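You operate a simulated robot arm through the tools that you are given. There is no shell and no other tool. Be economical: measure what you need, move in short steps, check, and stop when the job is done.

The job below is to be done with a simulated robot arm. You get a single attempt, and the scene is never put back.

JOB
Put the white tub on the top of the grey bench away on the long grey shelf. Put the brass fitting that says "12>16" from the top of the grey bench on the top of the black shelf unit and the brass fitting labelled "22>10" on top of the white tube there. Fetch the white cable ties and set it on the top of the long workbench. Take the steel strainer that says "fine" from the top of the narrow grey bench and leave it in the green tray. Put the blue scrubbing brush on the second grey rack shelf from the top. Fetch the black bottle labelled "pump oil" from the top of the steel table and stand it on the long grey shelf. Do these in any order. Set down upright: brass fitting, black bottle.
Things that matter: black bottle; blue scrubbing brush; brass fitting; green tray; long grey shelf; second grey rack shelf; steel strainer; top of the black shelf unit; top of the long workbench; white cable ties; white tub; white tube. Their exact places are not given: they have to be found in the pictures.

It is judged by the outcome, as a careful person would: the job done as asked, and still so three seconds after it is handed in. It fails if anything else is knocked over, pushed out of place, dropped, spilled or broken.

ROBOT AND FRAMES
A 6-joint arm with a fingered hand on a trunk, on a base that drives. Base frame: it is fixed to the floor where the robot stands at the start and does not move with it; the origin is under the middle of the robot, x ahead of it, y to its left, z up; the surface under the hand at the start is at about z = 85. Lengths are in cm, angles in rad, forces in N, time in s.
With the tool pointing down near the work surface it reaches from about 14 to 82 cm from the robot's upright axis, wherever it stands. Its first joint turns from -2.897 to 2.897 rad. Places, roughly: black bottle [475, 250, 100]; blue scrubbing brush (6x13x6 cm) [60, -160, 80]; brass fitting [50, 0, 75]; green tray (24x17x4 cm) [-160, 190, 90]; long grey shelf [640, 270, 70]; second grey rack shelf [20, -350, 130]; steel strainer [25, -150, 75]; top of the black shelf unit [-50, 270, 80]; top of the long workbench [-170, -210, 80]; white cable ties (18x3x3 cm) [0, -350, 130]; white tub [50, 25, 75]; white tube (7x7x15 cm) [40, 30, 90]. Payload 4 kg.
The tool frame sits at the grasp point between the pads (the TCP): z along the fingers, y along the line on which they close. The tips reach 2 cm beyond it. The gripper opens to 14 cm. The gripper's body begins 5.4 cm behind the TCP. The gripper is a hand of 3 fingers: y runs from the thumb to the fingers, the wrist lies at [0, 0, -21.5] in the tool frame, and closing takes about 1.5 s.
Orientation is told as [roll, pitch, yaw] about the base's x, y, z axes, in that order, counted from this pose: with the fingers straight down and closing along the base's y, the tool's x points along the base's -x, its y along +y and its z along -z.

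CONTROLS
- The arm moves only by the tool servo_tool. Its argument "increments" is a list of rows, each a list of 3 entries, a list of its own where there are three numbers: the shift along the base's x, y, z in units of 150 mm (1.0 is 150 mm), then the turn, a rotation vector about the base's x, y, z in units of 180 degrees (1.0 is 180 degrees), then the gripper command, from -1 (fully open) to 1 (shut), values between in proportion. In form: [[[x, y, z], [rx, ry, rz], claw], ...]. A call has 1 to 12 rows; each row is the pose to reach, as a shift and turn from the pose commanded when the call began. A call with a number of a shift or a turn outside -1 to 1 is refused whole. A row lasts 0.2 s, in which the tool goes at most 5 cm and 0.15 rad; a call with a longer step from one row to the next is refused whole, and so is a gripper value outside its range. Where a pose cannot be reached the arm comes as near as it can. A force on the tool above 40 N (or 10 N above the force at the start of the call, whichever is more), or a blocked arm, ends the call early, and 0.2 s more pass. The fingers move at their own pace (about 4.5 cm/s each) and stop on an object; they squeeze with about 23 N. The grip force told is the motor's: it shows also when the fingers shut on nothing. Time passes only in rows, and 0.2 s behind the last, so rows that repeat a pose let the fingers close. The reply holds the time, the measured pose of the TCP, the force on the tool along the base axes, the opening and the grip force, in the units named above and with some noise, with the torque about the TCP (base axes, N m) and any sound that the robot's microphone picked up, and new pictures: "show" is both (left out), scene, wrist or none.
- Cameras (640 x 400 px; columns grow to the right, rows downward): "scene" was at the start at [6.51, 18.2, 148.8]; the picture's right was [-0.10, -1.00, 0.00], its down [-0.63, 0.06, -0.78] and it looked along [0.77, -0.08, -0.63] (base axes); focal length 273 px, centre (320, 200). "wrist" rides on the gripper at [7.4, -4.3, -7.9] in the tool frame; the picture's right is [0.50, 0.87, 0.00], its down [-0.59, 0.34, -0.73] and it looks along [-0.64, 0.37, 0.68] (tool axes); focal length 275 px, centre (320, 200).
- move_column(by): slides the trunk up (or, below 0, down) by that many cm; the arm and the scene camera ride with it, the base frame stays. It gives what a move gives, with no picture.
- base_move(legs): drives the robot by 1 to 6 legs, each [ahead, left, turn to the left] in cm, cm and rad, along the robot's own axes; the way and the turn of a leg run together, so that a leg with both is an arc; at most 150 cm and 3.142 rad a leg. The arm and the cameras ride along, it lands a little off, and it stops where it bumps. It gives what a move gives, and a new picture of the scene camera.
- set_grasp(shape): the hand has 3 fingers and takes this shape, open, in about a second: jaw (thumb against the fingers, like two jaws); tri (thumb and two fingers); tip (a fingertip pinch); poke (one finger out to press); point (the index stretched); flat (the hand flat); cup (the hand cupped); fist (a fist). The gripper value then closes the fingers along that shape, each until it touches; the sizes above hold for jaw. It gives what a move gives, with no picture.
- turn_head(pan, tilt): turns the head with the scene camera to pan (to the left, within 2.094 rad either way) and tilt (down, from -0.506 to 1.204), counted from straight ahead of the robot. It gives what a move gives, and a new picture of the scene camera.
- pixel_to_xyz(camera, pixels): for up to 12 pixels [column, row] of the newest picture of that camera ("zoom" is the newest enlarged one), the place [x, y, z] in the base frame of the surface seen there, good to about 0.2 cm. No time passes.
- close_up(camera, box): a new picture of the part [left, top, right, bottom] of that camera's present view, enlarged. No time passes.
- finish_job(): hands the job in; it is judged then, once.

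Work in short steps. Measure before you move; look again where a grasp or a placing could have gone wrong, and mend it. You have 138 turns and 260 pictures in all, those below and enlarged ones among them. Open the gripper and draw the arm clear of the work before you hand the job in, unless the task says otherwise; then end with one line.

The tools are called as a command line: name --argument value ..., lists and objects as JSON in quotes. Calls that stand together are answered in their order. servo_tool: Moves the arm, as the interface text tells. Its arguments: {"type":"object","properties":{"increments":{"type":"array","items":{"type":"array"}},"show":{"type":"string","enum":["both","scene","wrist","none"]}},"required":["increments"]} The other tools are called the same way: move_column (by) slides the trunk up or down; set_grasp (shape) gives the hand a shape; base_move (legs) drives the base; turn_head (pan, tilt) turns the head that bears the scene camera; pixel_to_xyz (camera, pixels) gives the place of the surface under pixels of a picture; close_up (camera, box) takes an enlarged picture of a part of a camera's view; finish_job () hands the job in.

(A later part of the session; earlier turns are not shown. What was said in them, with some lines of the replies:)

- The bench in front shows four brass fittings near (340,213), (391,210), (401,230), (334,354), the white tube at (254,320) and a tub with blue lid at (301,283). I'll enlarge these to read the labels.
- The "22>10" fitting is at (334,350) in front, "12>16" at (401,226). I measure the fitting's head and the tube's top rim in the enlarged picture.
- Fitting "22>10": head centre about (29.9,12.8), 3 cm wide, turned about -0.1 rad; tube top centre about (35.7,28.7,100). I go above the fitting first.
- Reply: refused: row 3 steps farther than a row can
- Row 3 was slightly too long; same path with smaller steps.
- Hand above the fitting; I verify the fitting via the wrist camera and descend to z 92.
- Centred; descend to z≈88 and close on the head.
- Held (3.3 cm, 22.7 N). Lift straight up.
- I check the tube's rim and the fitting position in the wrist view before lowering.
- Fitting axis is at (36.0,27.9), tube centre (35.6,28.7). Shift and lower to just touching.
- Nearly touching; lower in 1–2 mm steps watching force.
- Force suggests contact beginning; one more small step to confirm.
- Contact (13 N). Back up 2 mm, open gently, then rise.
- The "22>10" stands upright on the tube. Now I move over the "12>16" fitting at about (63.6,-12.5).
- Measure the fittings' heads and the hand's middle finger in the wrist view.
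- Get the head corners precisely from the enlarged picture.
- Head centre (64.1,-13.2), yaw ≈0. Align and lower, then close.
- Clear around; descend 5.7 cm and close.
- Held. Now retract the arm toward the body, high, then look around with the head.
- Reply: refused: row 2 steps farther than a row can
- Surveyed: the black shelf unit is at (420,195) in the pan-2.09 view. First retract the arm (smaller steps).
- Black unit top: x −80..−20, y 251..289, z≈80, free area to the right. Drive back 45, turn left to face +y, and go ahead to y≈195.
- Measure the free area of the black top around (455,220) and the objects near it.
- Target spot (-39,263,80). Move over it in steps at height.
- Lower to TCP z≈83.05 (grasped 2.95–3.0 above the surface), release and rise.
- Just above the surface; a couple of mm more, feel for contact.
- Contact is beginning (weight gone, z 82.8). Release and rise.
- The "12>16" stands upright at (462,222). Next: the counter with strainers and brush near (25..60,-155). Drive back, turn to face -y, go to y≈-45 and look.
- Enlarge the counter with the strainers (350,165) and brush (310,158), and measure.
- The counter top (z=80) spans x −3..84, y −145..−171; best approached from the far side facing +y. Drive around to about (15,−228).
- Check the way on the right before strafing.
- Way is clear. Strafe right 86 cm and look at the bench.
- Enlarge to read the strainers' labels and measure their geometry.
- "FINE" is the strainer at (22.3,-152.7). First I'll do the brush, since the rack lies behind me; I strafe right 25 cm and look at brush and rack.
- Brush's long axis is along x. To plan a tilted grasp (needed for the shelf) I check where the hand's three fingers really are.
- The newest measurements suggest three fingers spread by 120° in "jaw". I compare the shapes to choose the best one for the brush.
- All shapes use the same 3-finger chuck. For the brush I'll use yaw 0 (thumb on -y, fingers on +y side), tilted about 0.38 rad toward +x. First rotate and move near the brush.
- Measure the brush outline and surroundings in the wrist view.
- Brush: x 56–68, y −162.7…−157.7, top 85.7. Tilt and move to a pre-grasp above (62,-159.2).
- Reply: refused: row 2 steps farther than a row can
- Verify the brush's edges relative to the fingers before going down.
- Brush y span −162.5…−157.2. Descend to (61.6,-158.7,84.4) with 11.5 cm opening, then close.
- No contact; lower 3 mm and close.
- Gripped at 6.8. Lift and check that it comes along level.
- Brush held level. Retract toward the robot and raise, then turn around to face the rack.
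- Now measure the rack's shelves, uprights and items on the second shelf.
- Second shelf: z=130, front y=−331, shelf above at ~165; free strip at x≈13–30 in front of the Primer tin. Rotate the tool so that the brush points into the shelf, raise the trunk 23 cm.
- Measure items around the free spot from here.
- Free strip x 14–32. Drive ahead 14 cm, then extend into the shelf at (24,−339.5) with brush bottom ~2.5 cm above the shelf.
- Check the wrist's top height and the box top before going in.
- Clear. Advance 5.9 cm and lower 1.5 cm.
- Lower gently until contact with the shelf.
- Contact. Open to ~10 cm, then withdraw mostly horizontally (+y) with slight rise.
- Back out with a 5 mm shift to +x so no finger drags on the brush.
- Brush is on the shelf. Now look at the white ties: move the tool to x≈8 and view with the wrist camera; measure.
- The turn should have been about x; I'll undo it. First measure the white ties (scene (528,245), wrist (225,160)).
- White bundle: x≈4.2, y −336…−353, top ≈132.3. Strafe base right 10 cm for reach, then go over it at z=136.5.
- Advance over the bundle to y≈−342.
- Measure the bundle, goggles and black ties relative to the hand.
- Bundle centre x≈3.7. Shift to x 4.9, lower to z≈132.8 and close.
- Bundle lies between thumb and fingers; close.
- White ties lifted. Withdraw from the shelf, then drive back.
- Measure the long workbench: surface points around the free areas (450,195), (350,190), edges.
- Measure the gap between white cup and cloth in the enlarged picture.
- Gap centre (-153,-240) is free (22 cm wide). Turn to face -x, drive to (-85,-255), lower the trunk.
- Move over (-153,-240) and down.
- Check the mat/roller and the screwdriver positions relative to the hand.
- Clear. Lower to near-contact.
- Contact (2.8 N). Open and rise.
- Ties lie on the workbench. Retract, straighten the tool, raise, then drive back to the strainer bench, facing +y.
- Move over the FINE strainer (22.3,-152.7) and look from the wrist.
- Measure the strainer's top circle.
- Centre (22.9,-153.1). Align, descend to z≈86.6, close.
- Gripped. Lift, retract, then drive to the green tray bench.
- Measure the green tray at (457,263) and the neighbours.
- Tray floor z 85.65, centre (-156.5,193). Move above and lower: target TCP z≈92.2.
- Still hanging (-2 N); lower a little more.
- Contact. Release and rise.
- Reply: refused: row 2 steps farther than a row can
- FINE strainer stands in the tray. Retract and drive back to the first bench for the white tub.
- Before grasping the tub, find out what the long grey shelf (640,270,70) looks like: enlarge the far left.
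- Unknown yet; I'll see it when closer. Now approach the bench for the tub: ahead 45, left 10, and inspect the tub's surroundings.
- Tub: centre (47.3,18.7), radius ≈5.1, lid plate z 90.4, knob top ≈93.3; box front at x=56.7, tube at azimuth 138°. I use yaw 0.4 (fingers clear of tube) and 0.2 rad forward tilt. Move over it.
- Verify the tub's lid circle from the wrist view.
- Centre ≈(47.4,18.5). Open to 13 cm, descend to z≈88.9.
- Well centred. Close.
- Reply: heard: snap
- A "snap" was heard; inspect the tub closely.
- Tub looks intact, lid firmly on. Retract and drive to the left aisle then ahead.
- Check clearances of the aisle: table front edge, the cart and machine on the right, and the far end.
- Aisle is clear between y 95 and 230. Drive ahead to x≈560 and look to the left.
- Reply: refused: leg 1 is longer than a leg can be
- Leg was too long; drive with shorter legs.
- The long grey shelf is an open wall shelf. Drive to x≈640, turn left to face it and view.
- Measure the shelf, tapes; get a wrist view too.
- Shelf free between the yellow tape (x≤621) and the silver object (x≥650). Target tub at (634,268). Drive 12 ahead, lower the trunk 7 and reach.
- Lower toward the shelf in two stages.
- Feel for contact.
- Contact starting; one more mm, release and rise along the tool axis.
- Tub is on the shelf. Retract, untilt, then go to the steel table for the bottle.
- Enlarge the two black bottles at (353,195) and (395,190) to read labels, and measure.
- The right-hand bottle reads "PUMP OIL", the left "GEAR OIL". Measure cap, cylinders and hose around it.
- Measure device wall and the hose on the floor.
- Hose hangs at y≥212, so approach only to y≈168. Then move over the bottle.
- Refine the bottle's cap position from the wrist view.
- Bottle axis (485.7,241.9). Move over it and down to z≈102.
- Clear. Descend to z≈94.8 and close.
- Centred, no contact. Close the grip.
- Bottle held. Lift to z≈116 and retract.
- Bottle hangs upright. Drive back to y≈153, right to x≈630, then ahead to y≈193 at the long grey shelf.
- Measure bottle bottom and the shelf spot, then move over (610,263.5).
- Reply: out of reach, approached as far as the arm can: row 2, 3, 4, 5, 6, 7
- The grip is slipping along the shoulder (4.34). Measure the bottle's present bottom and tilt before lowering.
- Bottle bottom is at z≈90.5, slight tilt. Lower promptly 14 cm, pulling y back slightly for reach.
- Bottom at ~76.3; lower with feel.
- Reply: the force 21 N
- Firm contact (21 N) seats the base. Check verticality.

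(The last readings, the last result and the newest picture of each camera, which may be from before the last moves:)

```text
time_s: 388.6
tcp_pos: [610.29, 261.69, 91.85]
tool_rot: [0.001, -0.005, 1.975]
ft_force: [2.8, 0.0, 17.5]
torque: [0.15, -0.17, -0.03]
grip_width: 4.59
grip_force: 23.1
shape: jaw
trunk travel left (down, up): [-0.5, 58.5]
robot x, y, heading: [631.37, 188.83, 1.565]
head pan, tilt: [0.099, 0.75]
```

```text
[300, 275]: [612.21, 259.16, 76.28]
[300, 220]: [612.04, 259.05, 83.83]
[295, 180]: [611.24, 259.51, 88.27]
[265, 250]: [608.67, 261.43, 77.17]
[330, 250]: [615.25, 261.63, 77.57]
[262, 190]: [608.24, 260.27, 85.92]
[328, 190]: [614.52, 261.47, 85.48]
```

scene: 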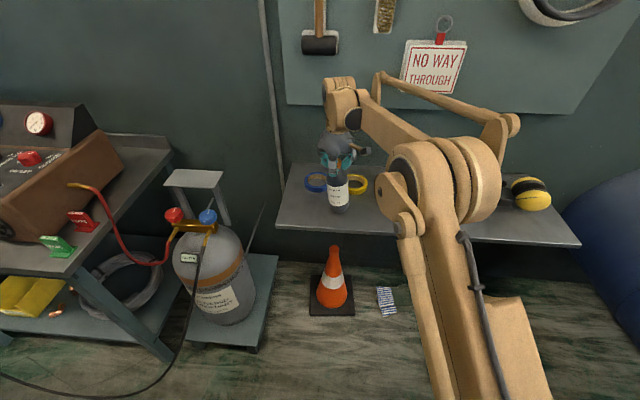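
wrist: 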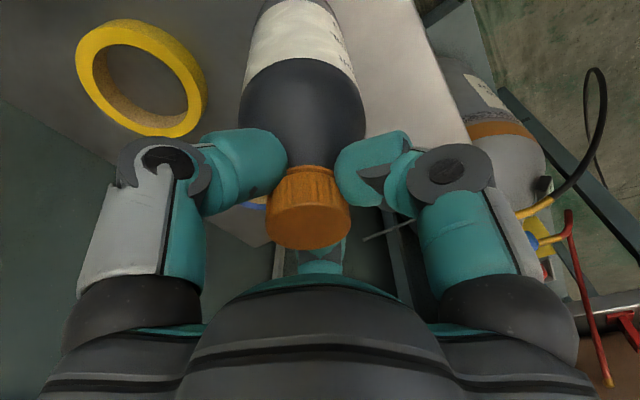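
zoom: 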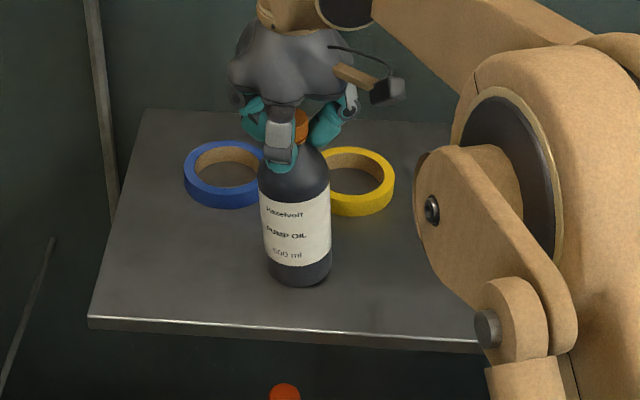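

Nearly vertical, stable. Open slowly, then rise.

servo_tool --increments '[[[0, 0, 0.01], [0, 0, 0], 0.6], [[0, 0, 0.01], [0, 0, 0], 0.3], [[0, 0, 0.01], [0, 0, 0], 0.2], [[0, 0, 0.01], [0, 0, 0], 0.1], [[0, 0, 0.01], [0, 0, 0], 0], [[0, 0, 0.01], [0, 0, 0], -0.15], [[0, 0, 0.01], [0, 0, 0], -0.15], [[0, 0, 0.01], [0, 0, 0], -0.15]]'

close_up --camera "scene" --box '[290, 130, 400, 250]'

```text
time_s: 390.4
tcp_pos: [610.25, 261.77, 91.81]
tool_rot: [0.002, -0.003, 1.977]
ft_force: [-0.1, 0.2, -0.7]
torque: [-0.02, 0.0, 0.01]
grip_width: 7.99
grip_force: 0.1
shape: jaw
trunk travel left (down, up): [-0.5, 58.5]
robot x, y, heading: [631.5, 188.95, 1.565]
head pan, tilt: [0.099, 0.75]
```

scene: 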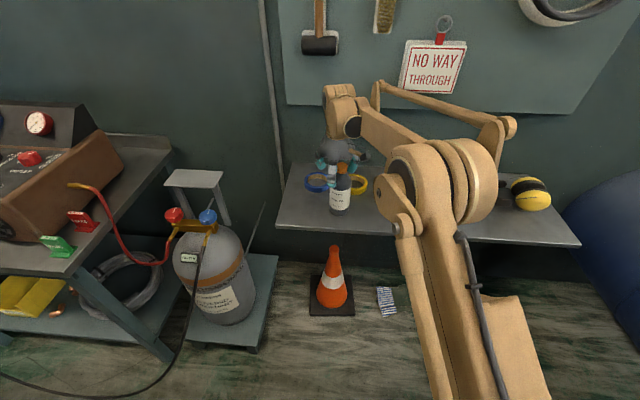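
wrist: 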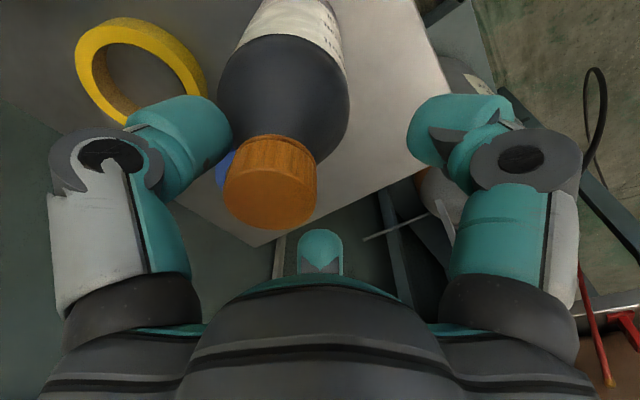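

```text
3.33 times, centred on (345, 190) of scene
```

zoom: 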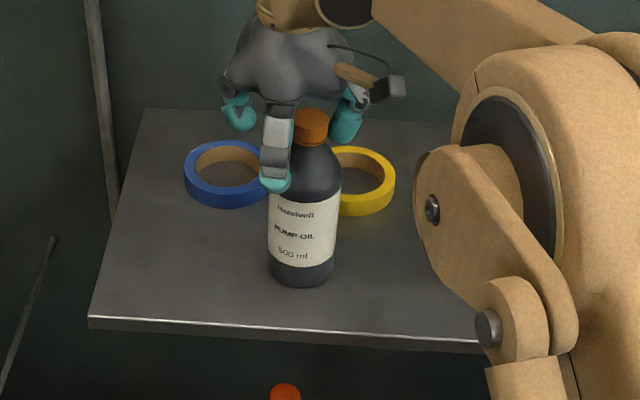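

Bottle stands upright but is off-centre toward the thumb; open wider, recentre slightly, then rise.

servo_tool --increments '[[[0, 0, 0], [0, 0, 0], -0.5], [[0, 0, 0], [0, 0, 0], -0.5], [[0.06, 0.02, 0], [0, 0, 0], -0.5], [[0.11, 0.03, 0], [0, 0, 0], -0.5], [[0.11, 0.03, 0.1], [0, 0, 0], -0.5], [[0.11, 0.03, 0.3], [0, 0, 0], -0.5], [[0.11, 0.03, 0.6], [0, 0, 0], -0.5], [[0.11, 0.03, 0.9], [0, 0, 0], -0.5], [[0.11, 0.0, 1], [0, 0, 0], -0.5]]' --show "wrist"

servo_tool --increments '[[[0.1, -0.2, 0.2], [0, 0, 0], -0.5], [[0.2, -0.4, 0.3], [0, 0, 0], -0.5], [[0.4, -0.6, 0.3], [0, 0, 0], -0.5], [[0.6, -0.8, 0.3], [0, 0, 0], -0.5], [[0.8, -1, 0.3], [0, 0, 0], -0.5]]' --show "scene"

close_up --camera "scene" --box '[270, 130, 590, 270]'

```text
time_s: 392.4
tcp_pos: [611.94, 261.68, 106.79]
tool_rot: [0.002, -0.002, 1.978]
ft_force: [-0.4, -0.3, 0.0]
torque: [0.0, 0.0, 0.02]
grip_width: 10.47
grip_force: 0.1
shape: jaw
trunk travel left (down, up): [-0.5, 58.5]
robot x, y, heading: [631.67, 189.08, 1.557]
head pan, tilt: [0.099, 0.75]
```

wrist: 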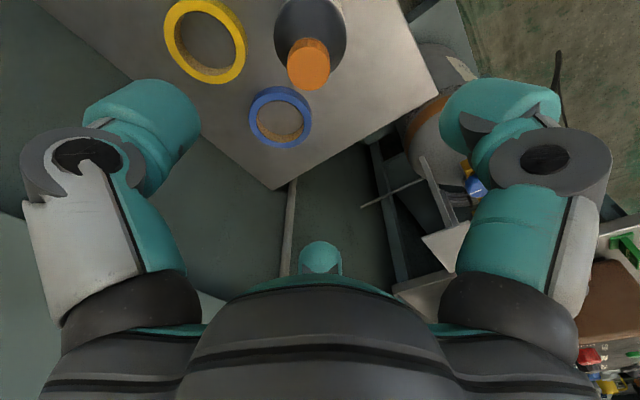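

```text
time_s: 393.6
tcp_pos: [623.8, 246.69, 111.13]
tool_rot: [0.003, -0.002, 1.977]
ft_force: [0.8, -0.3, 0.4]
torque: [0.02, -0.04, 0.0]
grip_width: 10.46
grip_force: 0.0
shape: jaw
trunk travel left (down, up): [-0.5, 58.5]
robot x, y, heading: [631.27, 188.83, 1.56]
head pan, tilt: [0.099, 0.75]
```

scene: 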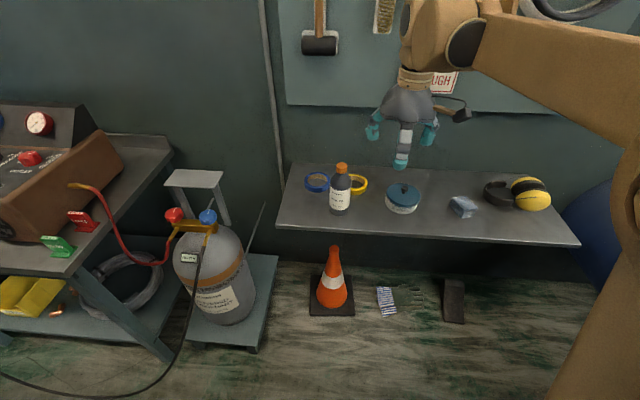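

```text
2.00 times, centred on (430, 200) of scene
```

zoom: 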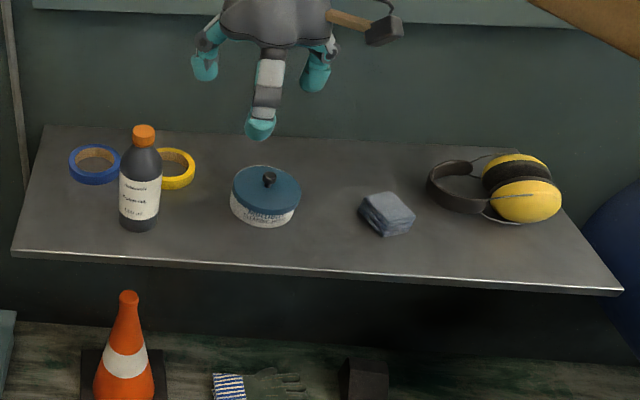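

Bottle and tub stand on the long grey shelf; everything else was placed and checked. Back the robot away with the hand open, then hand in.

base_move --legs '[[-35, 0, 0]]'

servo_tool --increments '[[[0, 0, 0], [0, 0, 0], -1], [[0, 0, 0], [0, 0, 0], -1], [[0, 0, 0], [0, 0, 0], -1], [[0, 0, 0], [0, 0, 0], -1]]' --show "scene"

```text
time_s: 395.9
tcp_pos: [623.59, 211.25, 111.21]
tool_rot: [0.002, -0.001, 1.972]
ft_force: [0.3, 0.2, 0.0]
torque: [0.02, 0.0, 0.03]
grip_width: 10.44
grip_force: 0.0
shape: jaw
trunk travel left (down, up): [-0.5, 58.5]
robot x, y, heading: [630.49, 153.16, 1.557]
head pan, tilt: [0.099, 0.75]
```

scene: 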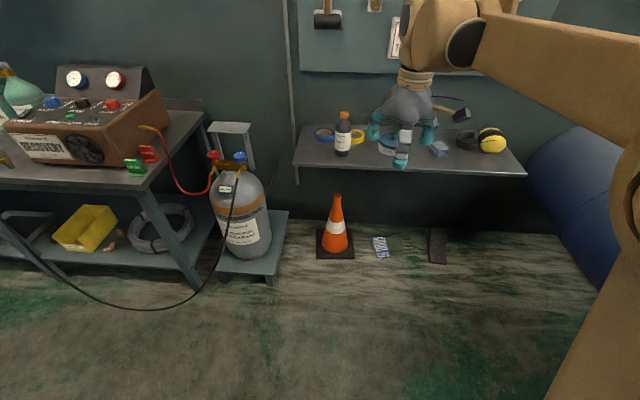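

```text
time_s: 396.9
tcp_pos: [623.68, 211.15, 111.16]
tool_rot: [0.001, -0.002, 1.972]
ft_force: [0.0, -0.6, 0.4]
torque: [0.0, 0.0, 0.04]
grip_width: 14.02
grip_force: 0.1
shape: jaw
trunk travel left (down, up): [-0.5, 58.5]
robot x, y, heading: [630.76, 152.79, 1.554]
head pan, tilt: [0.099, 0.75]
```

scene: 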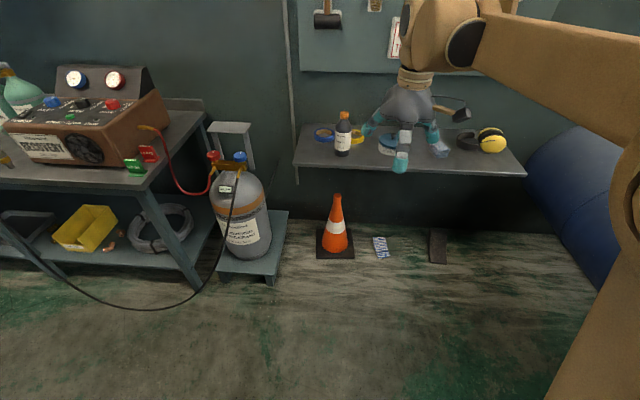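

Everything is in place and the arm is clear with the hand open; handing in.

finish_job

```text
The job is handed in.
```

All seven items are where you asked and I've handed the job in, with the fittings and bottle upright; I heard a snap as I gripped the tub, but it looked intact with its lid on, and the bottle slipped a few centimetres in the grip before I set it down.
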